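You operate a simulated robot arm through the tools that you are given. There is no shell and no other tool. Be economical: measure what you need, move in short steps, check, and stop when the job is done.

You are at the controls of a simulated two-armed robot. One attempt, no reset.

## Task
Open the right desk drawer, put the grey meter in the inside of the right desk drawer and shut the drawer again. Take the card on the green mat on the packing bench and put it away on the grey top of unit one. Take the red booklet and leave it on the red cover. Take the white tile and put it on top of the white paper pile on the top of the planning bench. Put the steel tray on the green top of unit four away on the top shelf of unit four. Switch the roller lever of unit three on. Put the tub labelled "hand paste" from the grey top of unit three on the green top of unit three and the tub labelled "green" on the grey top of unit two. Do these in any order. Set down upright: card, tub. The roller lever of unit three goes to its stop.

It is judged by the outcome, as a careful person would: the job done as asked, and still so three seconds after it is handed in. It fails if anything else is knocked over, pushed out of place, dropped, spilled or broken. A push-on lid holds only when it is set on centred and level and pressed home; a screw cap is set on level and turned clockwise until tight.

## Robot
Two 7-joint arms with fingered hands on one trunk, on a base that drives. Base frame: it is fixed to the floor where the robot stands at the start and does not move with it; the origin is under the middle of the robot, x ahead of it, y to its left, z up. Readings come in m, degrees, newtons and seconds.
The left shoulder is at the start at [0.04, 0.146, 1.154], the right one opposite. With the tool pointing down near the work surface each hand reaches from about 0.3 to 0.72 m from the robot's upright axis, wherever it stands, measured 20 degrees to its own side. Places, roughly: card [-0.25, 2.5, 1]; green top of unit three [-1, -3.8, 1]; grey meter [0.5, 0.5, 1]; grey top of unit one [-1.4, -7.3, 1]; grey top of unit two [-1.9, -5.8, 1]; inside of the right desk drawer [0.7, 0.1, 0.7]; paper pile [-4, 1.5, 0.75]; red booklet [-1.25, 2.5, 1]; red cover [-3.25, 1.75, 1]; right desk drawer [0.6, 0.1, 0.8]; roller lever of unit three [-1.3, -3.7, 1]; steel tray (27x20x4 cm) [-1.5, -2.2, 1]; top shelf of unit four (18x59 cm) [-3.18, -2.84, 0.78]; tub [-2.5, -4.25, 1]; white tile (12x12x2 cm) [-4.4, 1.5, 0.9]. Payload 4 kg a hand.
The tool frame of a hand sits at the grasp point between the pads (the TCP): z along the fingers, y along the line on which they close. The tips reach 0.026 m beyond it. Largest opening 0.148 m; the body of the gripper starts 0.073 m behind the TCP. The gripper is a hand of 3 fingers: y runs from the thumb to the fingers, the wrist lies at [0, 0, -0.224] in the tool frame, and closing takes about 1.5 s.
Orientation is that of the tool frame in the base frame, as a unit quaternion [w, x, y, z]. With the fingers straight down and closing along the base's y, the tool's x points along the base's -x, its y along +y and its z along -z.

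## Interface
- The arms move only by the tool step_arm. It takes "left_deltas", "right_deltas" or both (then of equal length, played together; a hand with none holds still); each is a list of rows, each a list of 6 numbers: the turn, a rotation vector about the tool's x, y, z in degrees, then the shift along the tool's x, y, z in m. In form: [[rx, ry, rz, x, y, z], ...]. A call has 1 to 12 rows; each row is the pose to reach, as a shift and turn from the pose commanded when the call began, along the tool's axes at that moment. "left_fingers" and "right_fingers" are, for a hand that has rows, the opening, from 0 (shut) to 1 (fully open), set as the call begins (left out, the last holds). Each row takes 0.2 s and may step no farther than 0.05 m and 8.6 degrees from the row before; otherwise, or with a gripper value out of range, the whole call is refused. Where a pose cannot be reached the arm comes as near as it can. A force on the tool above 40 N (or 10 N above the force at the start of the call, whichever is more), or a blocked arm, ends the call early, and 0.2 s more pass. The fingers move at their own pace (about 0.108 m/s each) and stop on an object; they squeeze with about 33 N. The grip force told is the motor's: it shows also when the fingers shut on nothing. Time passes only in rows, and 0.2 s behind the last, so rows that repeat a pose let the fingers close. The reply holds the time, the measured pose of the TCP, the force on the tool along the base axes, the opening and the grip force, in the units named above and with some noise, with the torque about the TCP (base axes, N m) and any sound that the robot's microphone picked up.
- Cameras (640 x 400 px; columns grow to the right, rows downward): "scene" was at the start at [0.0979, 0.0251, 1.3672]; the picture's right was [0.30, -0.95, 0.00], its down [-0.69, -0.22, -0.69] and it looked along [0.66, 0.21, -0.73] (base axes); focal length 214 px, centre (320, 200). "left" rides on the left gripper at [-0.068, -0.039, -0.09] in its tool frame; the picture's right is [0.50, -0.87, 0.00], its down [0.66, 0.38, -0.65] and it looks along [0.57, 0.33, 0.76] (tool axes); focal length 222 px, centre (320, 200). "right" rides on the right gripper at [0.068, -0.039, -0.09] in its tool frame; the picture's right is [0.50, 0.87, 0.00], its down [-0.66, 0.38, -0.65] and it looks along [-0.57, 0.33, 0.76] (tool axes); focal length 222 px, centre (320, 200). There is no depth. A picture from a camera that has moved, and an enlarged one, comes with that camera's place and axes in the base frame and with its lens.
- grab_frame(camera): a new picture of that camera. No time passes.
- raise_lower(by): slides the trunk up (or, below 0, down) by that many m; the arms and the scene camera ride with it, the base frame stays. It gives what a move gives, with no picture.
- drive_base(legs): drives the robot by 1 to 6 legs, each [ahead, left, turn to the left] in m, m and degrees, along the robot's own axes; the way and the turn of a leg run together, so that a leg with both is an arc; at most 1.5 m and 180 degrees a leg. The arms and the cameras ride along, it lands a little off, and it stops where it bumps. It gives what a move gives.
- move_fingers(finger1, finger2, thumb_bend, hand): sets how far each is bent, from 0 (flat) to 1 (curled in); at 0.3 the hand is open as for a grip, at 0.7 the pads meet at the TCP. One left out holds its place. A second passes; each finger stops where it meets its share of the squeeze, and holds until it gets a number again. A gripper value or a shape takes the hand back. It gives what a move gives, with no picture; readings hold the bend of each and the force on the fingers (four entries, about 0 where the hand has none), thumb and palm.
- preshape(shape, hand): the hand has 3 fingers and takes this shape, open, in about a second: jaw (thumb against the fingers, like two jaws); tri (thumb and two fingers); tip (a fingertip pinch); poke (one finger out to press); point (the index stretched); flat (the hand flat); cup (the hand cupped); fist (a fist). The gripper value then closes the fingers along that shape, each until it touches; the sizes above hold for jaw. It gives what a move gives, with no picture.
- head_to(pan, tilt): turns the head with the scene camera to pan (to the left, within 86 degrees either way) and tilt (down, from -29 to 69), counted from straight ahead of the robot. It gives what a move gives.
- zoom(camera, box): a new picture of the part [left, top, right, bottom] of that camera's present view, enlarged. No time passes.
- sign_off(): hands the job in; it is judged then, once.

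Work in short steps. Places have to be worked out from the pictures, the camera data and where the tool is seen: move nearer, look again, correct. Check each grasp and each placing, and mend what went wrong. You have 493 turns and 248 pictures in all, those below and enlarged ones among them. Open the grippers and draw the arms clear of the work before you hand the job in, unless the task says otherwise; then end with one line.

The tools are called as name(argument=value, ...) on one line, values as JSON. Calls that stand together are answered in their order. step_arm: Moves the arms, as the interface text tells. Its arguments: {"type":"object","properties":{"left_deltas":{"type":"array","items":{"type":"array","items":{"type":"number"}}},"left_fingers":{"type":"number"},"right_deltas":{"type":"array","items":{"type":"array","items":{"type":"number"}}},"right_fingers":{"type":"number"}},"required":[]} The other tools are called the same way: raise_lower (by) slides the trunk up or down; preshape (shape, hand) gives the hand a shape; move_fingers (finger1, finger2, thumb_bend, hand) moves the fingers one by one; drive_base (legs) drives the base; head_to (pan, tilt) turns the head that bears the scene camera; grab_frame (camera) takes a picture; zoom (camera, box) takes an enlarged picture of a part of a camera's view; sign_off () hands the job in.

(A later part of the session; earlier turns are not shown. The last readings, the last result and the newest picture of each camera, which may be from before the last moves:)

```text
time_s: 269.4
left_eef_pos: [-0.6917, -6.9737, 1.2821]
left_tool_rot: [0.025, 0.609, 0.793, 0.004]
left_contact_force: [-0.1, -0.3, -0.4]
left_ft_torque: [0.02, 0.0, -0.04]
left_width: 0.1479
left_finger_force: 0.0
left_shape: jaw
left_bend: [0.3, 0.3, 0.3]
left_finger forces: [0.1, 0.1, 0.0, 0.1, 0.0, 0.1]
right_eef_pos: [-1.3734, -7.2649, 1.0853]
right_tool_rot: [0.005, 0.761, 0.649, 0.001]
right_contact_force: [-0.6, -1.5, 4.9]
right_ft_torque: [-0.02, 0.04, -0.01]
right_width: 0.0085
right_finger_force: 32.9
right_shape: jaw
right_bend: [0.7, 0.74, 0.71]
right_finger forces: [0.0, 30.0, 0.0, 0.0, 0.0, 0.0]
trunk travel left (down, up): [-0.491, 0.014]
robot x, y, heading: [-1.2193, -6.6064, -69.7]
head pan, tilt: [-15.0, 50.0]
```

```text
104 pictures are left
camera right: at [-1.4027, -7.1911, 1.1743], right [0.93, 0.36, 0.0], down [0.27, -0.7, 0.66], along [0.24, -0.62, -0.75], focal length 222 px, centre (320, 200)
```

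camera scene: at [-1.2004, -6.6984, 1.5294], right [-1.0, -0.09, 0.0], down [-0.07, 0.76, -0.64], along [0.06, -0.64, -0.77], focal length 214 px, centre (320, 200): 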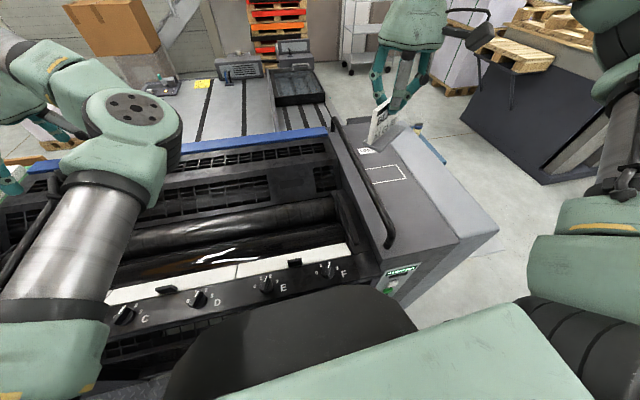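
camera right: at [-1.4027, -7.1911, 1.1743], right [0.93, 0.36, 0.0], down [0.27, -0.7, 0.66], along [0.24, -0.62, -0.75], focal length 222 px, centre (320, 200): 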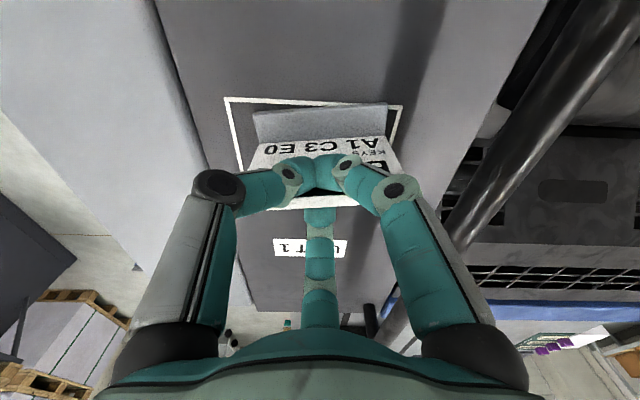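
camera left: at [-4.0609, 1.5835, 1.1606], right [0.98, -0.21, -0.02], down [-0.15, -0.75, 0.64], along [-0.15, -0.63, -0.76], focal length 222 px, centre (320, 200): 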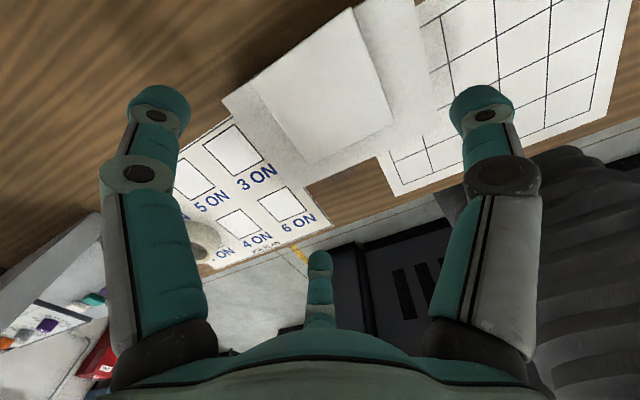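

Contact (4.9 N) inside the rectangle. Lower 3 mm to seat it, then open gently.

step_arm(right_deltas=[[0, 0, 0, 0, 0, 0.003]])

step_arm(right_deltas=[[0, 0, 0, 0, 0, 0], [0, 0, 0, 0, 0, 0], [0, 0, 0, 0, 0, 0], [0, 0, 0, 0, 0, 0]], right_fingers=0.5)

grab_frame(camera="right")

```text
time_s: 269.8
left_eef_pos: [-0.6913, -6.9719, 1.2833]
left_tool_rot: [0.026, 0.61, 0.792, 0.004]
left_contact_force: [-0.4, 0.1, 1.1]
left_ft_torque: [-0.01, 0.0, 0.02]
left_width: 0.1479
left_finger_force: 0.0
left_shape: jaw
left_bend: [0.3, 0.3, 0.3]
left_finger forces: [0.1, 0.0, 0.0, 0.1, 0.0, 0.0]
right_eef_pos: [-1.3746, -7.2633, 1.0847]
right_tool_rot: [0.007, 0.761, 0.649, 0.0]
right_contact_force: [-1.6, -2.8, 18.3]
right_ft_torque: [-0.05, 0.01, -0.01]
right_width: 0.0086
right_finger_force: 32.8
right_shape: jaw
right_bend: [0.7, 0.74, 0.71]
right_finger forces: [0.0, 31.9, 0.0, 0.1, 0.1, 0.0]
trunk travel left (down, up): [-0.491, 0.014]
robot x, y, heading: [-1.2141, -6.6002, -69.7]
head pan, tilt: [-15.0, 50.0]
```

```text
time_s: 270.8
left_eef_pos: [-0.6906, -6.9751, 1.2802]
left_tool_rot: [0.024, 0.609, 0.793, 0.004]
left_contact_force: [0.1, 1.0, -1.1]
left_ft_torque: [0.0, -0.01, -0.02]
left_width: 0.1481
left_finger_force: 0.0
left_shape: jaw
left_bend: [0.3, 0.3, 0.3]
left_finger forces: [0.1, 0.0, 0.0, 0.0, 0.0, 0.0]
right_eef_pos: [-1.3737, -7.2657, 1.0814]
right_tool_rot: [0.002, 0.76, 0.649, 0.001]
right_contact_force: [0.0, 0.0, -0.4]
right_ft_torque: [0.02, -0.03, -0.02]
right_width: 0.0735
right_finger_force: 0.1
right_shape: jaw
right_bend: [0.36, 0.36, 0.7]
right_finger forces: [0.1, 0.1, 0.0, 0.0, 0.1, 0.0]
trunk travel left (down, up): [-0.491, 0.014]
robot x, y, heading: [-1.216, -6.6023, -69.7]
head pan, tilt: [-15.0, 50.0]
```

```text
103 pictures are left
camera right: at [-1.4027, -7.1924, 1.17], right [0.93, 0.36, 0.0], down [0.27, -0.71, 0.66], along [0.24, -0.61, -0.75], focal length 222 px, centre (320, 200)
```

right: 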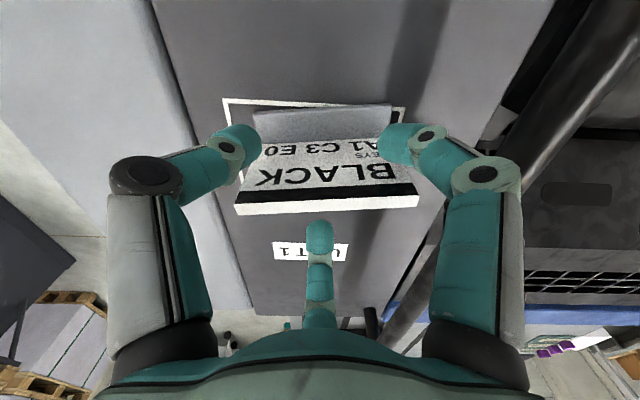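

The card stands by itself. Lift straight up and verify.

step_arm(right_deltas=[[0, 0, 0, 0, 0, -0.03], [0, 0, 0, 0, 0, -0.07], [0, 0, 0, 0, 0, -0.11], [0, 0, 0, 0, 0, -0.15], [0, 0, 0, 0, 0, -0.19]])

zoom(camera="scene", box=[300, 80, 500, 205])

```text
time_s: 272.0
left_eef_pos: [-0.6906, -6.9738, 1.2815]
left_tool_rot: [0.025, 0.609, 0.793, 0.004]
left_contact_force: [0.1, 0.9, -0.7]
left_ft_torque: [-0.03, 0.01, -0.04]
left_width: 0.1483
left_finger_force: 0.1
left_shape: jaw
left_bend: [0.3, 0.3, 0.3]
left_finger forces: [0.0, 0.0, 0.1, 0.1, 0.0, 0.0]
right_eef_pos: [-1.3757, -7.2642, 1.2711]
right_tool_rot: [0.003, 0.76, 0.649, 0.0]
right_contact_force: [0.0, 0.4, 0.4]
right_ft_torque: [0.02, -0.02, 0.01]
right_width: 0.0733
right_finger_force: 0.0
right_shape: jaw
right_bend: [0.36, 0.36, 0.7]
right_finger forces: [0.0, 0.0, 0.0, 0.1, 0.0, 0.0]
trunk travel left (down, up): [-0.491, 0.014]
robot x, y, heading: [-1.2143, -6.602, -69.7]
head pan, tilt: [-15.0, 50.0]
```

```text
3.20 times, centred on (400, 142) of scene
camera zoom: at [-1.1999, -6.697, 1.5295], right [-1.0, -0.09, 0.0], down [-0.07, 0.76, -0.64], along [0.06, -0.64, -0.77], focal length 686 px, centre (64, 384)
```

zoom: 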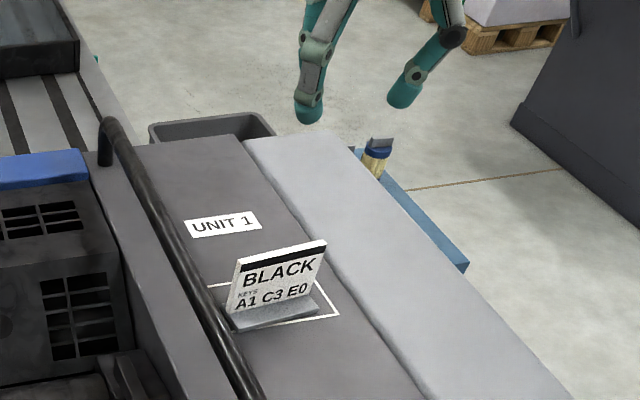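

The card stands in the rectangle. Next the tubs on unit three: I leave this walkway by the far end, go around unit two, turn to face unit three and enter the walkway between units two and three.

drive_base(legs=[[-0.12, 0, 0], [0, -1.45, 0], [0, 0, 180], [1.0, 0, 0], [0.75, 0, 0]])

head_to(pan=-40, tilt=25)

grab_frame(camera="scene")

```text
time_s: 295.8
left_eef_pos: [-3.6739, -4.9363, 1.2817]
left_tool_rot: [0.003, 0.783, -0.622, -0.025]
left_contact_force: [-0.2, 0.5, 0.4]
left_ft_torque: [0.0, 0.02, 0.01]
left_width: 0.1482
left_finger_force: 0.1
left_shape: jaw
left_bend: [0.3, 0.3, 0.3]
left_finger forces: [0.1, 0.0, 0.1, 0.0, 0.0, 0.0]
right_eef_pos: [-2.9802, -4.6686, 1.2703]
right_tool_rot: [-0.001, -0.637, 0.771, 0.004]
right_contact_force: [0.0, -0.2, 0.0]
right_ft_torque: [-0.01, -0.04, 0.01]
right_width: 0.0734
right_finger_force: 0.0
right_shape: jaw
right_bend: [0.36, 0.36, 0.7]
right_finger forces: [0.0, 0.1, 0.0, 0.0, 0.1, 0.0]
trunk travel left (down, up): [-0.491, 0.014]
robot x, y, heading: [-3.1602, -5.325, 108.6]
head pan, tilt: [-15.0, 50.0]
```

```text
time_s: 296.7
left_eef_pos: [-3.674, -4.9347, 1.2814]
left_tool_rot: [0.003, 0.783, -0.622, -0.024]
left_contact_force: [0.3, 0.0, 0.0]
left_ft_torque: [0.03, -0.02, 0.0]
left_width: 0.1481
left_finger_force: 0.0
left_shape: jaw
left_bend: [0.3, 0.3, 0.3]
left_finger forces: [0.0, 0.0, 0.0, 0.1, 0.0, 0.0]
right_eef_pos: [-2.9813, -4.6662, 1.27]
right_tool_rot: [-0.002, -0.637, 0.771, 0.003]
right_contact_force: [-0.1, -0.2, -0.1]
right_ft_torque: [0.02, -0.01, -0.03]
right_width: 0.0738
right_finger_force: 0.1
right_shape: jaw
right_bend: [0.36, 0.36, 0.7]
right_finger forces: [0.1, 0.0, 0.0, 0.1, 0.1, 0.0]
trunk travel left (down, up): [-0.491, 0.014]
robot x, y, heading: [-3.1587, -5.3235, 108.4]
head pan, tilt: [-40.0, 25.0]
```

```text
101 pictures are left
camera scene: at [-3.1334, -5.2157, 1.5668], right [0.93, -0.37, 0.0], down [-0.15, -0.39, -0.91], along [0.33, 0.84, -0.42], focal length 214 px, centre (320, 200)
```

scene: 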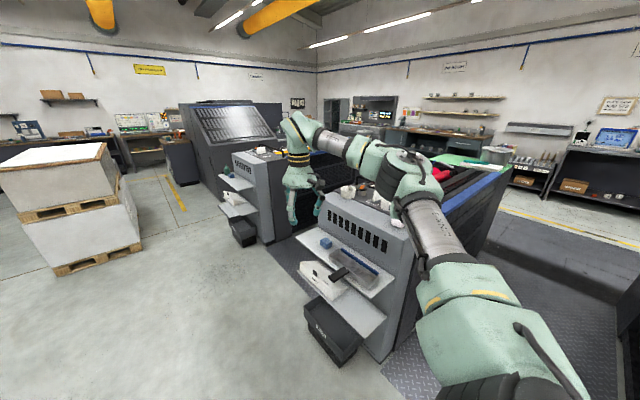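

zoom(camera="scene", box=[300, 130, 460, 230])

```text
4.00 times, centred on (380, 180) of scene
camera zoom: at [-3.1334, -5.2157, 1.5668], right [0.93, -0.37, 0.0], down [-0.15, -0.39, -0.91], along [0.33, 0.84, -0.42], focal length 858 px, centre (80, 280)
```

zoom: 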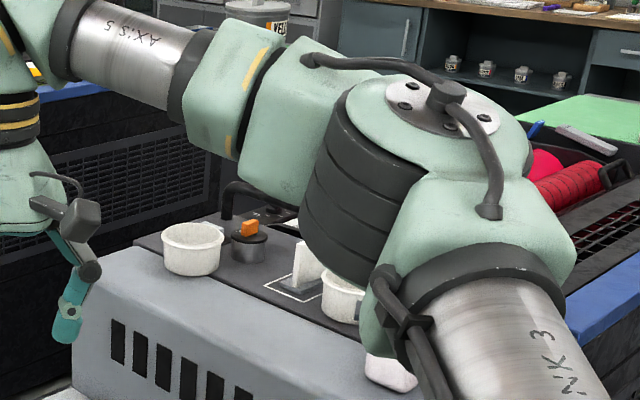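

Two small white tubs stand on unit three's grey top, with a card between them. I strafe into the walkway alongside.

drive_base(legs=[[0, 0, 2.6], [0, -0.85, 0]])

head_to(pan=0, tilt=45)

grab_frame(camera="scene")

```text
time_s: 301.6
left_eef_pos: [-2.8878, -4.6491, 1.281]
left_tool_rot: [0.004, 0.795, -0.605, -0.025]
left_contact_force: [-0.7, 0.1, -0.4]
left_ft_torque: [0.02, 0.0, -0.03]
left_width: 0.148
left_finger_force: 0.1
left_shape: jaw
left_bend: [0.3, 0.3, 0.3]
left_finger forces: [0.0, 0.0, 0.0, 0.0, 0.0, 0.1]
right_eef_pos: [-2.2059, -4.353, 1.2697]
right_tool_rot: [-0.001, -0.652, 0.758, 0.003]
right_contact_force: [0.0, 0.4, -0.6]
right_ft_torque: [0.02, 0.0, -0.01]
right_width: 0.0733
right_finger_force: 0.1
right_shape: jaw
right_bend: [0.36, 0.36, 0.7]
right_finger forces: [0.0, 0.0, 0.1, 0.0, 0.0, 0.0]
trunk travel left (down, up): [-0.491, 0.014]
robot x, y, heading: [-2.3595, -5.0137, 110.8]
head pan, tilt: [-40.0, 25.0]
```

```text
time_s: 302.7
left_eef_pos: [-2.8857, -4.6484, 1.2804]
left_tool_rot: [0.004, 0.796, -0.605, -0.025]
left_contact_force: [0.2, -0.3, -0.2]
left_ft_torque: [-0.01, -0.04, 0.01]
left_width: 0.1482
left_finger_force: 0.1
left_shape: jaw
left_bend: [0.3, 0.3, 0.3]
left_finger forces: [0.1, 0.0, 0.1, 0.0, 0.1, 0.0]
right_eef_pos: [-2.2036, -4.3518, 1.2707]
right_tool_rot: [-0.001, -0.653, 0.757, 0.003]
right_contact_force: [0.7, -1.2, 0.1]
right_ft_torque: [0.04, -0.01, -0.02]
right_width: 0.0735
right_finger_force: 0.1
right_shape: jaw
right_bend: [0.36, 0.36, 0.7]
right_finger forces: [0.1, 0.1, 0.0, 0.0, 0.0, 0.1]
trunk travel left (down, up): [-0.491, 0.014]
robot x, y, heading: [-2.3583, -5.016, 110.9]
head pan, tilt: [0.0, 45.0]
```

```text
99 pictures are left
camera scene: at [-2.3932, -4.918, 1.5364], right [0.93, 0.36, 0.0], down [0.25, -0.66, -0.71], along [-0.25, 0.66, -0.71], focal length 214 px, centre (320, 200)
```

scene: 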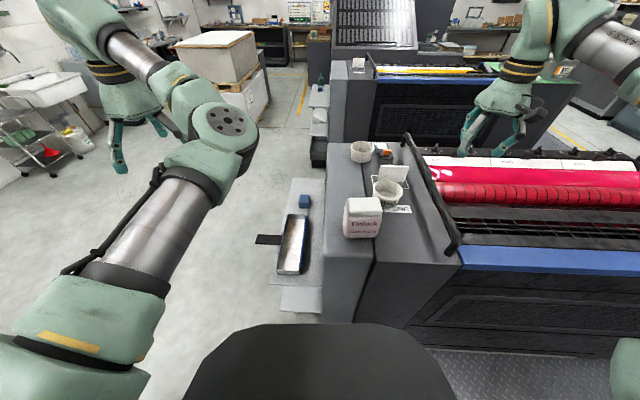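

zoom(camera="scene", box=[320, 125, 448, 255])

```text
3.08 times, centred on (384, 190) of scene
camera zoom: at [-2.3932, -4.918, 1.5364], right [0.93, 0.36, 0.0], down [0.25, -0.66, -0.71], along [-0.25, 0.66, -0.71], focal length 660 px, centre (123, 231)
```

zoom: 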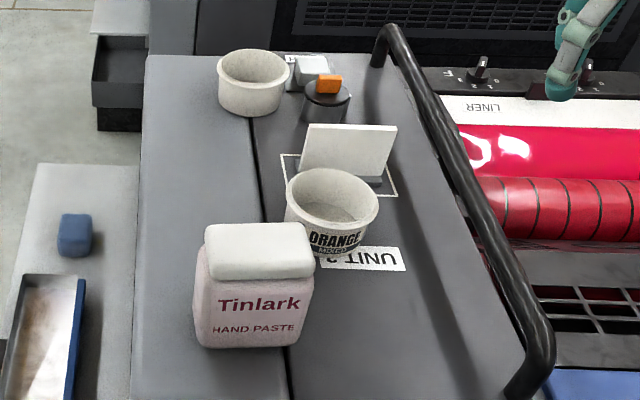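

The near tub is "Tinlark HAND PASTE"; the middle one is "ORANGE"; the back tub's label isn't visible yet. I position the right hand above the hand paste at about (−2.425, −4.487).

step_arm(right_deltas=[[0, 0, -6, 0.028, 0.033, 0], [0, 0, -12, 0.056, 0.066, 0], [0, 0, -18, 0.084, 0.099, 0], [0, 0, -24, 0.112, 0.132, 0], [0, 0, -29, 0.14, 0.165, 0], [0, 0, -29, 0.166, 0.199, 0]], right_fingers=1)

grab_frame(camera="right")

```text
time_s: 304.1
left_eef_pos: [-2.888, -4.6484, 1.2795]
left_tool_rot: [0.004, 0.796, -0.605, -0.024]
left_contact_force: [0.2, 0.3, -0.6]
left_ft_torque: [0.01, 0.0, 0.02]
left_width: 0.1481
left_finger_force: 0.0
left_shape: jaw
left_bend: [0.3, 0.3, 0.3]
left_finger forces: [0.1, 0.1, 0.1, 0.0, 0.0, 0.1]
right_eef_pos: [-2.4285, -4.4884, 1.2702]
right_tool_rot: [0.001, 0.822, -0.57, -0.003]
right_contact_force: [-1.3, -0.3, -0.6]
right_ft_torque: [-0.02, 0.02, 0.01]
right_width: 0.148
right_finger_force: 0.1
right_shape: jaw
right_bend: [0.3, 0.3, 0.3]
right_finger forces: [0.0, 0.1, 0.1, 0.0, 0.1, 0.1]
trunk travel left (down, up): [-0.491, 0.014]
robot x, y, heading: [-2.3581, -5.0156, 110.8]
head pan, tilt: [0.0, 45.0]
```

```text
97 pictures are left
camera right: at [-2.3659, -4.5387, 1.359], right [-0.64, -0.77, 0.0], down [-0.58, 0.48, 0.66], along [-0.51, 0.42, -0.75], focal length 222 px, centre (320, 200)
```

right: 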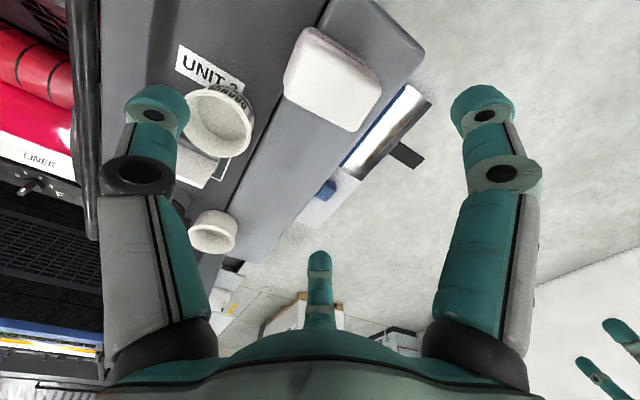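

The tub is 9.5×6.3 cm with its centre at (−2.427, −4.507). I correct by 2 cm back and descend over it.

step_arm(right_deltas=[[0, 0, 0, 0.018, 0.003, 0.03], [0, 0, 0, 0.018, 0.003, 0.07], [0, 0, 0, 0.018, 0.003, 0.11], [0, 0, 0, 0.018, 0.003, 0.14]])

grab_frame(camera="right")

```text
time_s: 305.1
left_eef_pos: [-2.8864, -4.6482, 1.2821]
left_tool_rot: [0.005, 0.795, -0.606, -0.025]
left_contact_force: [0.5, -0.2, -0.7]
left_ft_torque: [0.03, 0.01, -0.01]
left_width: 0.1481
left_finger_force: 0.2
left_shape: jaw
left_bend: [0.3, 0.3, 0.3]
left_finger forces: [0.1, 0.0, 0.1, 0.0, 0.0, 0.0]
right_eef_pos: [-2.4231, -4.5025, 1.1288]
right_tool_rot: [0.0, 0.822, -0.57, -0.003]
right_contact_force: [0.2, 0.0, 0.1]
right_ft_torque: [0.02, 0.0, -0.05]
right_width: 0.1478
right_finger_force: 0.1
right_shape: jaw
right_bend: [0.3, 0.3, 0.3]
right_finger forces: [0.0, 0.0, 0.0, 0.0, 0.0, 0.0]
trunk travel left (down, up): [-0.491, 0.014]
robot x, y, heading: [-2.3569, -5.0132, 111.0]
head pan, tilt: [0.0, 45.0]
```

```text
96 pictures are left
camera right: at [-2.3619, -4.5521, 1.2177], right [-0.64, -0.77, 0.0], down [-0.58, 0.48, 0.66], along [-0.51, 0.42, -0.75], focal length 222 px, centre (320, 200)
```

right: 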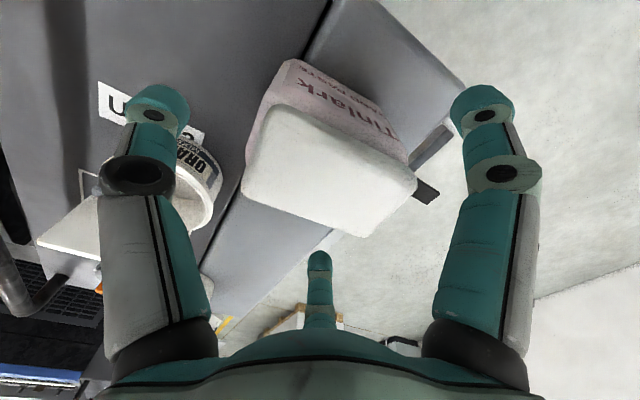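

The tub is centred with the thumb clear of the ORANGE tub. Descend to the body and close.

step_arm(right_deltas=[[0, 0, 0, 0, 0, 0.03], [0, 0, 0, 0, 0, 0.06], [0, 0, 0, 0, 0, 0.07]])

step_arm(right_deltas=[[0, 0, 0, 0, 0, 0], [0, 0, 0, 0, 0, 0], [0, 0, 0, 0, 0, 0], [0, 0, 0, 0, 0, 0], [0, 0, 0, 0, 0, 0], [0, 0, 0, 0, 0, 0]], right_fingers=0.2)

grab_frame(camera="right")

```text
time_s: 305.9
left_eef_pos: [-2.8844, -4.6502, 1.2832]
left_tool_rot: [0.005, 0.795, -0.605, -0.026]
left_contact_force: [-0.2, 0.7, -0.8]
left_ft_torque: [-0.02, 0.03, 0.01]
left_width: 0.1479
left_finger_force: 0.1
left_shape: jaw
left_bend: [0.3, 0.3, 0.3]
left_finger forces: [0.0, 0.0, 0.0, 0.0, 0.0, 0.0]
right_eef_pos: [-2.422, -4.5049, 1.0621]
right_tool_rot: [0.0, 0.821, -0.571, -0.006]
right_contact_force: [5.0, 3.2, 15.0]
right_ft_torque: [-0.03, -0.21, 0.09]
right_width: 0.1479
right_finger_force: 0.1
right_shape: jaw
right_bend: [0.3, 0.3, 0.3]
right_finger forces: [0.6, 0.0, 0.0, 0.0, 13.2, 0.0]
trunk travel left (down, up): [-0.491, 0.014]
robot x, y, heading: [-2.3612, -5.0119, 110.9]
head pan, tilt: [0.0, 45.0]
```

```text
time_s: 307.3
left_eef_pos: [-2.8858, -4.651, 1.2825]
left_tool_rot: [0.004, 0.795, -0.605, -0.027]
left_contact_force: [-0.2, -0.3, -0.8]
left_ft_torque: [-0.01, 0.01, -0.01]
left_width: 0.1481
left_finger_force: 0.0
left_shape: jaw
left_bend: [0.3, 0.3, 0.3]
left_finger forces: [0.1, 0.1, 0.1, 0.0, 0.0, 0.1]
right_eef_pos: [-2.422, -4.505, 1.0619]
right_tool_rot: [0.0, 0.822, -0.57, -0.005]
right_contact_force: [5.8, 5.4, 24.1]
right_ft_torque: [0.68, 0.85, -0.12]
right_width: 0.0882
right_finger_force: 32.9
right_shape: jaw
right_bend: [0.37, 0.45, 0.39]
right_finger forces: [26.7, 34.3, 0.0, 0.1, 48.5, 0.1]
trunk travel left (down, up): [-0.491, 0.014]
robot x, y, heading: [-2.3584, -5.0152, 110.9]
head pan, tilt: [0.0, 45.0]
```

```text
95 pictures are left
camera right: at [-2.3615, -4.5549, 1.1505], right [-0.64, -0.77, 0.0], down [-0.58, 0.48, 0.66], along [-0.51, 0.42, -0.75], focal length 222 px, centre (320, 200)
```

right: 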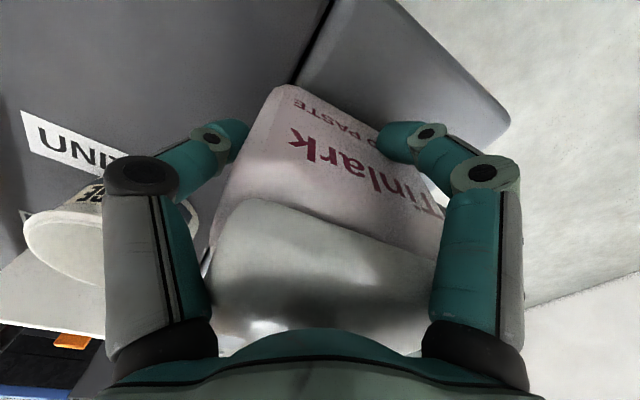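

Gripped. Lift and check.

step_arm(right_deltas=[[0, 0, 0, 0, 0, -0.02], [0, 0, 0, 0, 0, -0.05], [0, 0, 0, 0, 0, -0.09], [0, 0, 0, 0, 0, -0.13]], right_fingers=0)

zoom(camera="scene", box=[300, 95, 460, 255])

grab_frame(camera="right")

```text
time_s: 308.3
left_eef_pos: [-2.8875, -4.6495, 1.281]
left_tool_rot: [0.003, 0.795, -0.606, -0.025]
left_contact_force: [-0.1, 0.4, 0.2]
left_ft_torque: [0.0, -0.01, -0.03]
left_width: 0.148
left_finger_force: 0.1
left_shape: jaw
left_bend: [0.3, 0.3, 0.3]
left_finger forces: [0.1, 0.1, 0.0, 0.0, 0.0, 0.1]
right_eef_pos: [-2.4218, -4.5036, 1.1911]
right_tool_rot: [0.001, 0.821, -0.57, -0.002]
right_contact_force: [-0.1, 0.0, -2.9]
right_ft_torque: [0.01, 0.01, -0.02]
right_width: 0.086
right_finger_force: 32.9
right_shape: jaw
right_bend: [0.37, 0.47, 0.41]
right_finger forces: [28.3, 31.7, 0.0, 0.1, 33.2, 0.1]
trunk travel left (down, up): [-0.491, 0.014]
robot x, y, heading: [-2.358, -5.0155, 110.9]
head pan, tilt: [0.0, 45.0]
```

```text
2.50 times, centred on (380, 175) of scene
camera zoom: at [-2.3938, -4.918, 1.5363], right [0.93, 0.36, 0.0], down [0.25, -0.66, -0.71], along [-0.25, 0.66, -0.71], focal length 536 px, centre (170, 262)
```

zoom: 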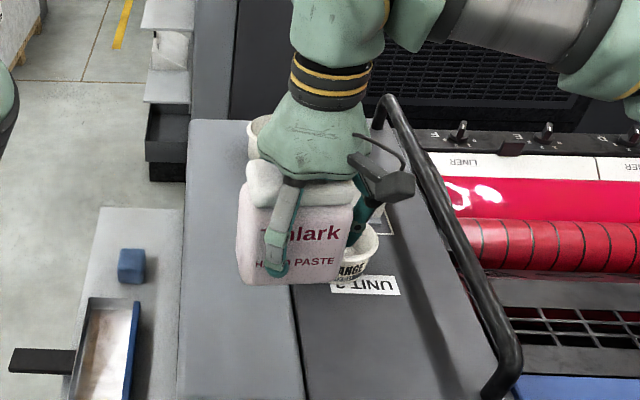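

```text
93 pictures are left
camera right: at [-2.3611, -4.5536, 1.2806], right [-0.64, -0.77, 0.0], down [-0.58, 0.48, 0.66], along [-0.51, 0.42, -0.75], focal length 222 px, centre (320, 200)
```

right: 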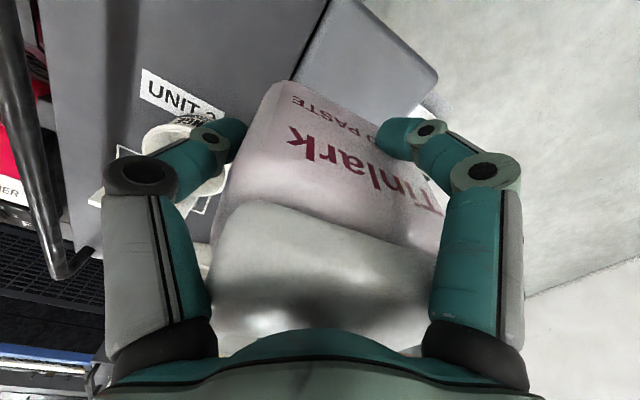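

Hand paste is held. I raise and retract it, then move the base so the left hand can reach the back tub, and check its label.

step_arm(right_deltas=[[0, 0, 0, 0.02, -0.02, -0.035], [0, 0, 0, 0.04, -0.04, -0.07], [0, 0, 0, 0.06, -0.06, -0.1], [0, 0, 0, 0.08, -0.08, -0.12]])

drive_base(legs=[[0, -0.3, 0], [0.18, 0, 0]])

grab_frame(camera="left")

grab_frame(camera="scene")

```text
time_s: 309.3
left_eef_pos: [-2.8845, -4.6482, 1.2823]
left_tool_rot: [0.004, 0.796, -0.605, -0.025]
left_contact_force: [0.5, -0.6, -0.6]
left_ft_torque: [0.02, 0.0, 0.01]
left_width: 0.1478
left_finger_force: 0.1
left_shape: jaw
left_bend: [0.3, 0.3, 0.3]
left_finger forces: [0.0, 0.0, 0.0, 0.1, 0.0, 0.1]
right_eef_pos: [-2.3174, -4.5523, 1.3099]
right_tool_rot: [0.001, 0.821, -0.571, -0.004]
right_contact_force: [0.1, 0.1, -4.9]
right_ft_torque: [0.04, 0.01, 0.02]
right_width: 0.0863
right_finger_force: 33.0
right_shape: jaw
right_bend: [0.37, 0.47, 0.41]
right_finger forces: [28.4, 31.6, 0.1, 0.0, 31.9, 0.0]
trunk travel left (down, up): [-0.491, 0.014]
robot x, y, heading: [-2.3627, -5.015, 111.0]
head pan, tilt: [0.0, 45.0]
```

```text
time_s: 312.3
left_eef_pos: [-2.6543, -4.4271, 1.2755]
left_tool_rot: [0.008, 0.794, -0.608, -0.02]
left_contact_force: [0.2, 0.8, -1.3]
left_ft_torque: [-0.13, -0.01, 0.0]
left_width: 0.1478
left_finger_force: 0.1
left_shape: jaw
left_bend: [0.3, 0.3, 0.3]
left_finger forces: [0.0, 0.1, 0.0, 0.0, 0.0, 0.1]
right_eef_pos: [-2.0854, -4.3305, 1.3056]
right_tool_rot: [0.004, 0.82, -0.572, 0.003]
right_contact_force: [-1.5, 1.0, -4.4]
right_ft_torque: [-0.08, -0.04, 0.01]
right_width: 0.086
right_finger_force: 32.7
right_shape: jaw
right_bend: [0.37, 0.47, 0.41]
right_finger forces: [28.0, 31.7, 0.0, 0.0, 31.7, 0.1]
trunk travel left (down, up): [-0.491, 0.014]
robot x, y, heading: [-2.1233, -4.8043, 110.8]
head pan, tilt: [0.0, 45.0]
stopped in leg 2: the robot was blocked; the commanded pose is now the measured one
```

```text
92 pictures are left
camera left: at [-2.6293, -4.3535, 1.365], right [0.97, -0.25, -0.04], down [-0.17, -0.74, 0.65], along [-0.2, -0.62, -0.76], focal length 222 px, centre (320, 200)
```

left: 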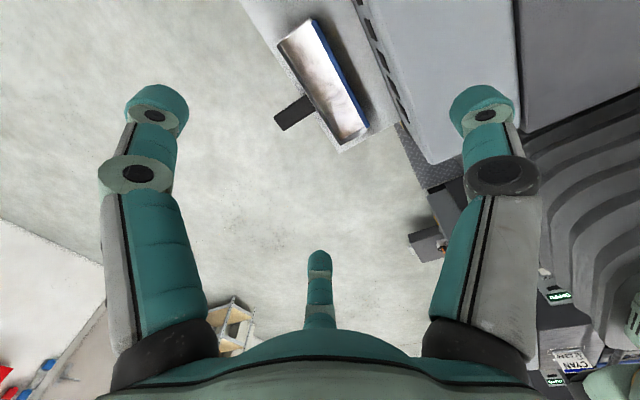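

```text
91 pictures are left
camera scene: at [-2.1623, -4.6961, 1.5353], right [0.93, 0.36, 0.0], down [0.25, -0.67, -0.7], along [-0.25, 0.65, -0.71], focal length 214 px, centre (320, 200)
```

scene: 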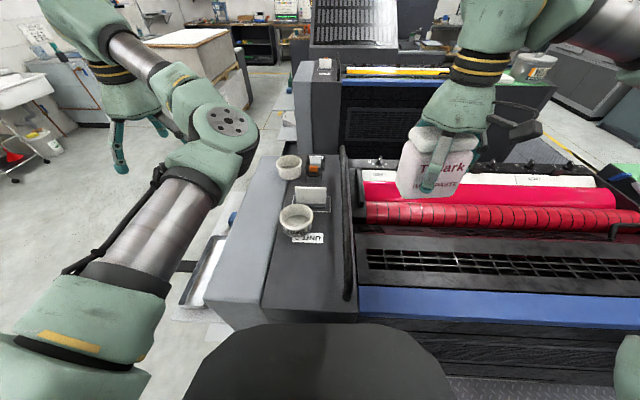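

The back tub is out of reach from this side, and its label must face the other way. I go around to the walkway between units three and four.

drive_base(legs=[[-0.12, 0, 0], [0, 1.25, 0], [1.0, 0, 0], [0.62, 0, 0], [0, 0, 180], [0, 0.85, 0]])

head_to(pan=10, tilt=45)

grab_frame(camera="scene")

```text
time_s: 338.7
left_eef_pos: [-2.4928, -3.9673, 1.2817]
left_tool_rot: [0.024, 0.624, 0.781, 0.005]
left_contact_force: [0.3, -0.8, 0.5]
left_ft_torque: [0.01, -0.01, 0.01]
left_width: 0.1479
left_finger_force: 0.0
left_shape: jaw
left_bend: [0.3, 0.3, 0.3]
left_finger forces: [0.1, 0.0, 0.1, 0.0, 0.0, 0.1]
right_eef_pos: [-3.0649, -4.0385, 1.3087]
right_tool_rot: [0.003, 0.589, 0.808, 0.002]
right_contact_force: [-0.3, 0.1, -4.2]
right_ft_torque: [0.0, 0.03, 0.01]
right_width: 0.0858
right_finger_force: 32.8
right_shape: jaw
right_bend: [0.37, 0.47, 0.41]
right_finger forces: [26.8, 31.0, 0.0, 0.1, 29.5, 0.0]
trunk travel left (down, up): [-0.491, 0.014]
robot x, y, heading: [-3.0022, -3.5777, -71.8]
head pan, tilt: [0.0, 45.0]
```

```text
time_s: 339.4
left_eef_pos: [-2.492, -3.9669, 1.281]
left_tool_rot: [0.024, 0.624, 0.781, 0.004]
left_contact_force: [-0.3, 0.1, -0.4]
left_ft_torque: [0.02, 0.01, -0.01]
left_width: 0.1478
left_finger_force: 0.0
left_shape: jaw
left_bend: [0.3, 0.3, 0.3]
left_finger forces: [0.0, 0.0, 0.0, 0.0, 0.0, 0.0]
right_eef_pos: [-3.0633, -4.0384, 1.3098]
right_tool_rot: [0.002, 0.589, 0.808, 0.001]
right_contact_force: [0.4, 0.2, -4.0]
right_ft_torque: [-0.02, 0.01, -0.02]
right_width: 0.086
right_finger_force: 33.2
right_shape: jaw
right_bend: [0.37, 0.47, 0.41]
right_finger forces: [26.7, 31.0, 0.0, 0.0, 29.5, 0.0]
trunk travel left (down, up): [-0.491, 0.014]
robot x, y, heading: [-3.0046, -3.5778, -72.2]
head pan, tilt: [10.0, 45.0]
```

```text
90 pictures are left
camera scene: at [-2.9565, -3.6672, 1.5363], right [-0.88, -0.47, 0.0], down [-0.34, 0.62, -0.71], along [0.34, -0.62, -0.71], focal length 214 px, centre (320, 200)
```

scene: 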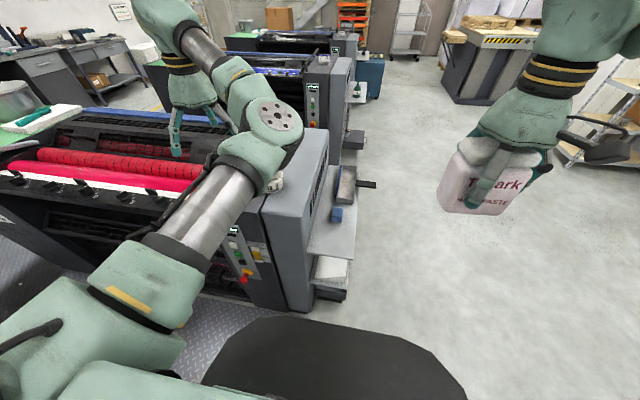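

I close in 12 cm and look with the left camera at the back tub.

drive_base(legs=[[0.12, 0, 2]])

grab_frame(camera="left")

zoom(camera="scene", box=[180, 100, 340, 200])

```text
time_s: 340.7
left_eef_pos: [-2.4406, -4.0565, 1.2826]
left_tool_rot: [0.025, 0.61, 0.792, 0.004]
left_contact_force: [0.6, 0.3, 0.1]
left_ft_torque: [0.06, -0.01, -0.03]
left_width: 0.1481
left_finger_force: 0.0
left_shape: jaw
left_bend: [0.3, 0.3, 0.3]
left_finger forces: [0.0, 0.0, 0.0, 0.0, 0.0, 0.0]
right_eef_pos: [-3.0088, -4.1495, 1.3106]
right_tool_rot: [0.004, 0.574, 0.819, 0.001]
right_contact_force: [-0.1, -0.3, -3.6]
right_ft_torque: [-0.01, 0.0, -0.01]
right_width: 0.0858
right_finger_force: 33.1
right_shape: jaw
right_bend: [0.37, 0.47, 0.41]
right_finger forces: [27.0, 31.2, 0.0, 0.0, 29.5, 0.1]
trunk travel left (down, up): [-0.491, 0.014]
robot x, y, heading: [-2.9622, -3.6888, -69.6]
head pan, tilt: [10.0, 45.0]
```

```text
89 pictures are left
camera left: at [-2.4641, -4.1301, 1.3729], right [-0.96, 0.26, -0.05], down [0.17, 0.75, 0.64], along [0.21, 0.61, -0.76], focal length 222 px, centre (320, 200)
```

left: 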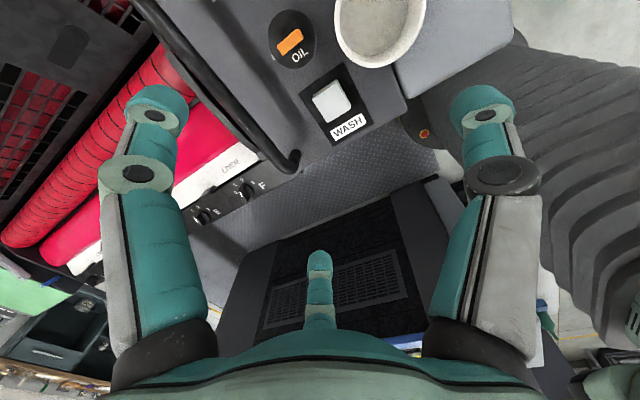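

```text
4.00 times, centred on (260, 150) of scene
camera zoom: at [-2.9159, -3.7736, 1.5367], right [-0.86, -0.51, 0.0], down [-0.36, 0.61, -0.71], along [0.36, -0.61, -0.71], focal length 858 px, centre (560, 400)
```

zoom: 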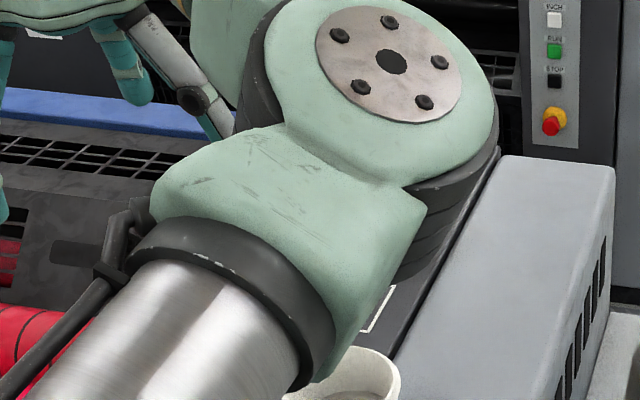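

zoom(camera="left", box=[250, 0, 450, 125])

```text
3.20 times, centred on (350, 62) of left
camera zoom: at [-2.4641, -4.1301, 1.3729], right [-0.96, 0.26, -0.05], down [0.17, 0.75, 0.64], along [0.21, 0.61, -0.76], focal length 711 px, centre (224, 640)
```

zoom: 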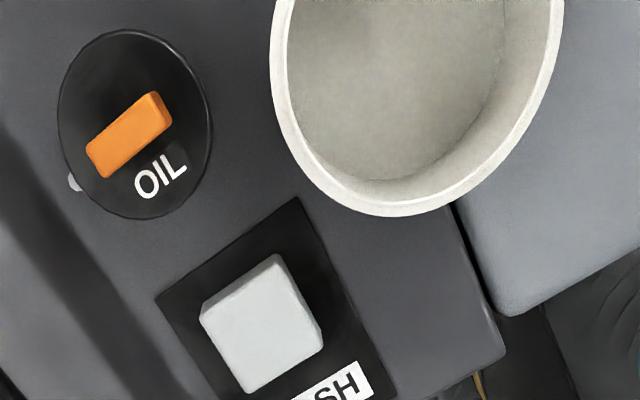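

The label isn't visible from above. I strafe left so the tub is in front of the head camera, unobstructed.

drive_base(legs=[[0, 0.36, 0]])

head_to(pan=0, tilt=40)

grab_frame(camera="scene")

```text
time_s: 343.0
left_eef_pos: [-2.1053, -3.9405, 1.2816]
left_tool_rot: [0.024, 0.613, 0.79, 0.006]
left_contact_force: [-0.3, -0.1, -0.7]
left_ft_torque: [0.0, -0.03, -0.01]
left_width: 0.148
left_finger_force: 0.1
left_shape: jaw
left_bend: [0.3, 0.3, 0.3]
left_finger forces: [0.0, 0.1, 0.0, 0.0, 0.0, 0.1]
right_eef_pos: [-2.6764, -4.0306, 1.3087]
right_tool_rot: [0.003, 0.578, 0.816, 0.003]
right_contact_force: [0.2, 0.1, -4.1]
right_ft_torque: [0.0, 0.0, 0.01]
right_width: 0.0862
right_finger_force: 33.1
right_shape: jaw
right_bend: [0.37, 0.47, 0.41]
right_finger forces: [26.9, 31.0, 0.1, 0.0, 29.5, 0.0]
trunk travel left (down, up): [-0.491, 0.014]
robot x, y, heading: [-2.6261, -3.5663, -70.4]
head pan, tilt: [10.0, 45.0]
```

```text
time_s: 343.7
left_eef_pos: [-2.1042, -3.9396, 1.2815]
left_tool_rot: [0.025, 0.612, 0.791, 0.005]
left_contact_force: [-0.4, -1.2, -0.3]
left_ft_torque: [-0.04, -0.02, 0.04]
left_width: 0.1484
left_finger_force: 0.2
left_shape: jaw
left_bend: [0.3, 0.3, 0.3]
left_finger forces: [0.0, 0.0, 0.0, 0.0, 0.0, 0.1]
right_eef_pos: [-2.6723, -4.0288, 1.3095]
right_tool_rot: [0.001, 0.577, 0.817, 0.001]
right_contact_force: [-0.4, 0.5, -3.3]
right_ft_torque: [-0.02, 0.01, 0.0]
right_width: 0.086
right_finger_force: 33.0
right_shape: jaw
right_bend: [0.37, 0.47, 0.41]
right_finger forces: [26.9, 31.0, 0.1, 0.0, 29.4, 0.1]
trunk travel left (down, up): [-0.491, 0.014]
robot x, y, heading: [-2.6296, -3.5638, -69.9]
head pan, tilt: [0.0, 40.0]
```

```text
86 pictures are left
camera scene: at [-2.5886, -3.6637, 1.5435], right [-0.94, -0.34, 0.0], down [-0.22, 0.6, -0.77], along [0.26, -0.72, -0.64], focal length 214 px, centre (320, 200)
```

scene: 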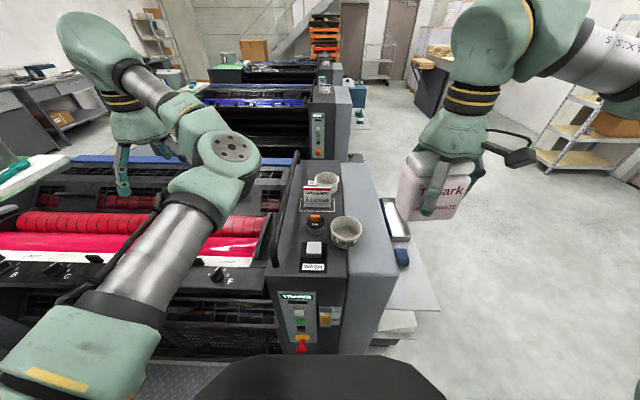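

zoom(camera="scene", box=[280, 165, 400, 265])

```text
4.00 times, centred on (340, 215) of scene
camera zoom: at [-2.5886, -3.6637, 1.5435], right [-0.94, -0.34, 0.0], down [-0.22, 0.6, -0.77], along [0.26, -0.72, -0.64], focal length 858 px, centre (240, 140)
```

zoom: 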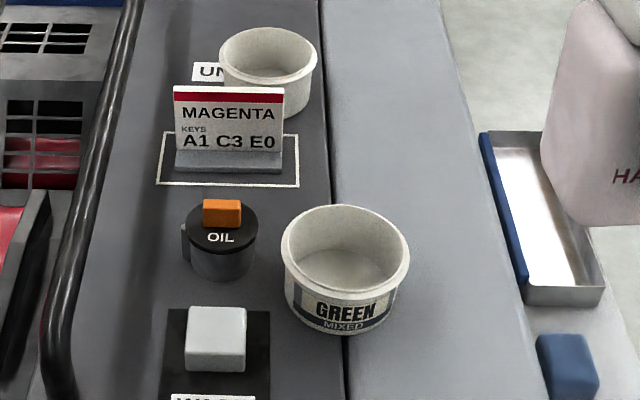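

The back tub is "GREEN". Its centre is about (−2.51, −4.12), with the OIL can straddled by the two fingers if I come from this pose. I strafe back and position the left hand.

drive_base(legs=[[0, -0.3, 0]])

step_arm(left_deltas=[[0, 0, 0, -0.02, -0.01, 0.02], [0, 0, 0, -0.04, -0.02, 0.04], [0, 0, 0, -0.04, -0.03, 0.06]], left_fingers=0.85)

grab_frame(camera="left")

```text
time_s: 345.7
left_eef_pos: [-2.3844, -4.0437, 1.2806]
left_tool_rot: [0.024, 0.615, 0.788, 0.003]
left_contact_force: [-0.3, 0.6, -0.6]
left_ft_torque: [0.01, 0.03, -0.04]
left_width: 0.1478
left_finger_force: 0.0
left_shape: jaw
left_bend: [0.3, 0.3, 0.3]
left_finger forces: [0.1, 0.0, 0.1, 0.0, 0.0, 0.0]
right_eef_pos: [-2.956, -4.1281, 1.3094]
right_tool_rot: [0.001, 0.58, 0.815, 0.001]
right_contact_force: [0.6, -0.3, -3.7]
right_ft_torque: [-0.05, 0.04, 0.02]
right_width: 0.0859
right_finger_force: 33.5
right_shape: jaw
right_bend: [0.37, 0.47, 0.41]
right_finger forces: [27.0, 31.1, 0.0, 0.0, 29.4, 0.0]
trunk travel left (down, up): [-0.491, 0.014]
robot x, y, heading: [-2.9054, -3.662, -70.5]
head pan, tilt: [0.0, 40.0]
```

```text
time_s: 346.5
left_eef_pos: [-2.405, -4.0924, 1.2223]
left_tool_rot: [0.024, 0.615, 0.788, 0.005]
left_contact_force: [0.1, -0.5, -0.1]
left_ft_torque: [-0.01, 0.02, -0.03]
left_width: 0.1261
left_finger_force: 0.1
left_shape: jaw
left_bend: [0.25, 0.25, 0.4]
left_finger forces: [0.1, 0.1, 0.0, 0.0, 0.0, 0.0]
right_eef_pos: [-2.9585, -4.1286, 1.3093]
right_tool_rot: [0.003, 0.58, 0.815, 0.002]
right_contact_force: [0.3, 0.5, -3.3]
right_ft_torque: [-0.04, 0.01, -0.03]
right_width: 0.0859
right_finger_force: 33.0
right_shape: jaw
right_bend: [0.37, 0.47, 0.41]
right_finger forces: [26.9, 31.1, 0.0, 0.1, 29.4, 0.0]
trunk travel left (down, up): [-0.491, 0.014]
robot x, y, heading: [-2.9053, -3.6654, -70.3]
head pan, tilt: [0.0, 40.0]
```

```text
84 pictures are left
camera left: at [-2.4286, -4.1654, 1.3122], right [-0.96, 0.27, -0.05], down [0.18, 0.74, 0.65], along [0.21, 0.61, -0.76], focal length 222 px, centre (320, 200)
```

left: 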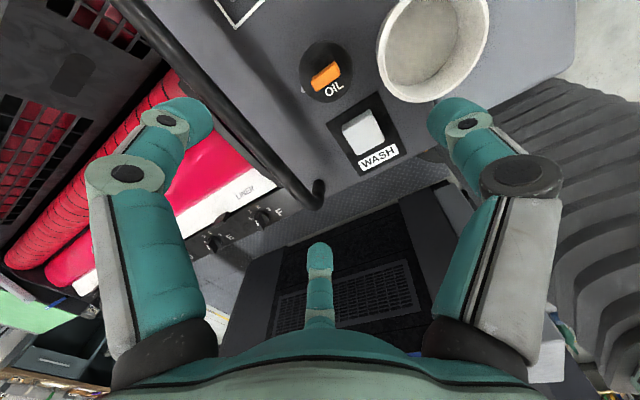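

The GREEN tub centre is at (−2.50, −4.127). I move 10 cm right above it (also levelling the tool) and look.

step_arm(left_deltas=[[1, 1, 0, -0.005, -0.035, 0], [2.1, 1.8, 0, -0.0105, -0.07, 0], [2.1, 1.8, 0, -0.0105, -0.1, 0], [2.1, 1.8, 0, -0.0105, -0.1, 0.04], [2.1, 1.8, 0, -0.0105, -0.1, 0.075]])

grab_frame(camera="left")

```text
time_s: 347.7
left_eef_pos: [-2.4562, -4.0839, 1.161]
left_tool_rot: [0.0, 0.616, 0.788, 0.0]
left_contact_force: [0.1, 0.7, 1.0]
left_ft_torque: [0.0, 0.0, -0.01]
left_width: 0.1261
left_finger_force: 0.1
left_shape: jaw
left_bend: [0.25, 0.25, 0.4]
left_finger forces: [0.1, 0.0, 0.0, 0.0, 0.0, 0.0]
left hand out of reach, approached as far as the arm can: row 3, 4, 5
right_eef_pos: [-2.9568, -4.1301, 1.3088]
right_tool_rot: [0.001, 0.58, 0.815, 0.001]
right_contact_force: [0.6, -0.6, -3.8]
right_ft_torque: [0.02, -0.03, -0.04]
right_width: 0.0858
right_finger_force: 33.6
right_shape: jaw
right_bend: [0.37, 0.47, 0.41]
right_finger forces: [27.0, 31.1, 0.0, 0.0, 29.2, 0.1]
trunk travel left (down, up): [-0.491, 0.014]
robot x, y, heading: [-2.9068, -3.6693, -70.3]
head pan, tilt: [0.0, 40.0]
```

```text
83 pictures are left
camera left: at [-2.4768, -4.1584, 1.2504], right [-0.96, 0.27, 0.0], down [0.21, 0.73, 0.65], along [0.18, 0.63, -0.76], focal length 222 px, centre (320, 200)
```

left: 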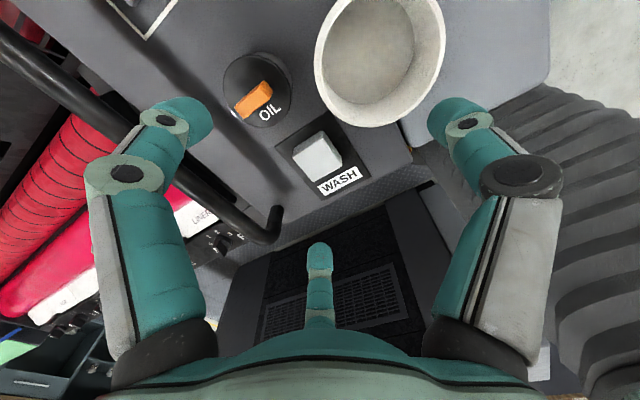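

The arm fell a few cm short; I shift the base 2 cm forward and 6 cm right.

drive_base(legs=[[0.023, -0.06, 0]])

grab_frame(camera="left")

```text
time_s: 348.7
left_eef_pos: [-2.4978, -4.1172, 1.1607]
left_tool_rot: [0.0, 0.614, 0.789, -0.004]
left_contact_force: [0.8, -0.2, -0.5]
left_ft_torque: [-0.06, 0.06, -0.01]
left_width: 0.126
left_finger_force: 0.0
left_shape: jaw
left_bend: [0.25, 0.25, 0.4]
left_finger forces: [0.0, 0.0, 0.0, 0.0, 0.1, 0.1]
right_eef_pos: [-2.997, -4.1635, 1.3126]
right_tool_rot: [0.0, 0.579, 0.815, -0.003]
right_contact_force: [1.1, 1.7, -3.2]
right_ft_torque: [-0.07, 0.06, 0.01]
right_width: 0.0856
right_finger_force: 32.6
right_shape: jaw
right_bend: [0.37, 0.47, 0.41]
right_finger forces: [27.0, 31.0, 0.0, 0.1, 28.9, 0.1]
trunk travel left (down, up): [-0.491, 0.014]
robot x, y, heading: [-2.956, -3.7108, -70.2]
head pan, tilt: [0.0, 40.0]
```

```text
82 pictures are left
camera left: at [-2.5167, -4.1923, 1.2509], right [-0.96, 0.27, 0.0], down [0.21, 0.73, 0.65], along [0.17, 0.62, -0.76], focal length 222 px, centre (320, 200)
```

left: 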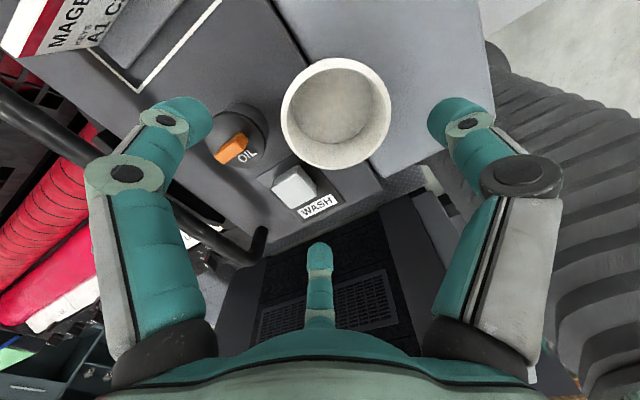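

drive_base(legs=[[0, -0.022, 0]])

step_arm(left_deltas=[[0, 0, 0, -0.017, 0, 0], [0, 0, 0, -0.017, 0, 0.025]])

grab_frame(camera="left")

```text
time_s: 349.5
left_eef_pos: [-2.5183, -4.1293, 1.1588]
left_tool_rot: [-0.001, 0.613, 0.79, -0.002]
left_contact_force: [-0.3, 1.0, 0.1]
left_ft_torque: [-0.01, 0.05, 0.04]
left_width: 0.126
left_finger_force: 0.1
left_shape: jaw
left_bend: [0.25, 0.25, 0.4]
left_finger forces: [0.0, 0.1, 0.0, 0.1, 0.0, 0.0]
right_eef_pos: [-3.0178, -4.1756, 1.3097]
right_tool_rot: [0.0, 0.579, 0.815, -0.001]
right_contact_force: [0.5, 1.2, -4.2]
right_ft_torque: [-0.01, 0.05, -0.03]
right_width: 0.0856
right_finger_force: 33.0
right_shape: jaw
right_bend: [0.37, 0.47, 0.41]
right_finger forces: [26.9, 31.1, 0.0, 0.0, 29.1, 0.0]
trunk travel left (down, up): [-0.491, 0.014]
robot x, y, heading: [-2.9754, -3.711, -70.2]
head pan, tilt: [0.0, 40.0]
```

```text
time_s: 350.1
left_eef_pos: [-2.5171, -4.1473, 1.1356]
left_tool_rot: [0.0, 0.614, 0.789, 0.0]
left_contact_force: [-0.1, -0.7, -0.3]
left_ft_torque: [0.03, 0.02, 0.02]
left_width: 0.126
left_finger_force: 0.1
left_shape: jaw
left_bend: [0.25, 0.25, 0.4]
left_finger forces: [0.0, 0.0, 0.0, 0.0, 0.0, 0.1]
right_eef_pos: [-3.0211, -4.1761, 1.3093]
right_tool_rot: [0.001, 0.578, 0.816, 0.001]
right_contact_force: [0.8, -0.4, -4.2]
right_ft_torque: [-0.01, 0.04, 0.02]
right_width: 0.0856
right_finger_force: 33.4
right_shape: jaw
right_bend: [0.37, 0.47, 0.41]
right_finger forces: [26.8, 31.1, 0.0, 0.1, 29.1, 0.0]
trunk travel left (down, up): [-0.491, 0.014]
robot x, y, heading: [-2.9742, -3.7138, -70.3]
head pan, tilt: [0.0, 40.0]
```

```text
81 pictures are left
camera left: at [-2.5369, -4.2219, 1.2231], right [-0.96, 0.27, 0.0], down [0.21, 0.73, 0.65], along [0.18, 0.63, -0.76], focal length 222 px, centre (320, 200)
```

left: 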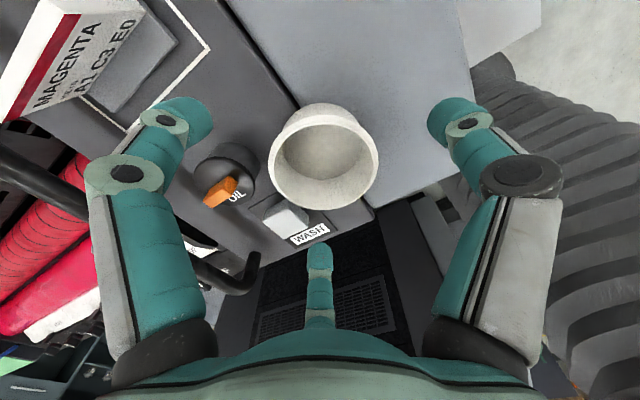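

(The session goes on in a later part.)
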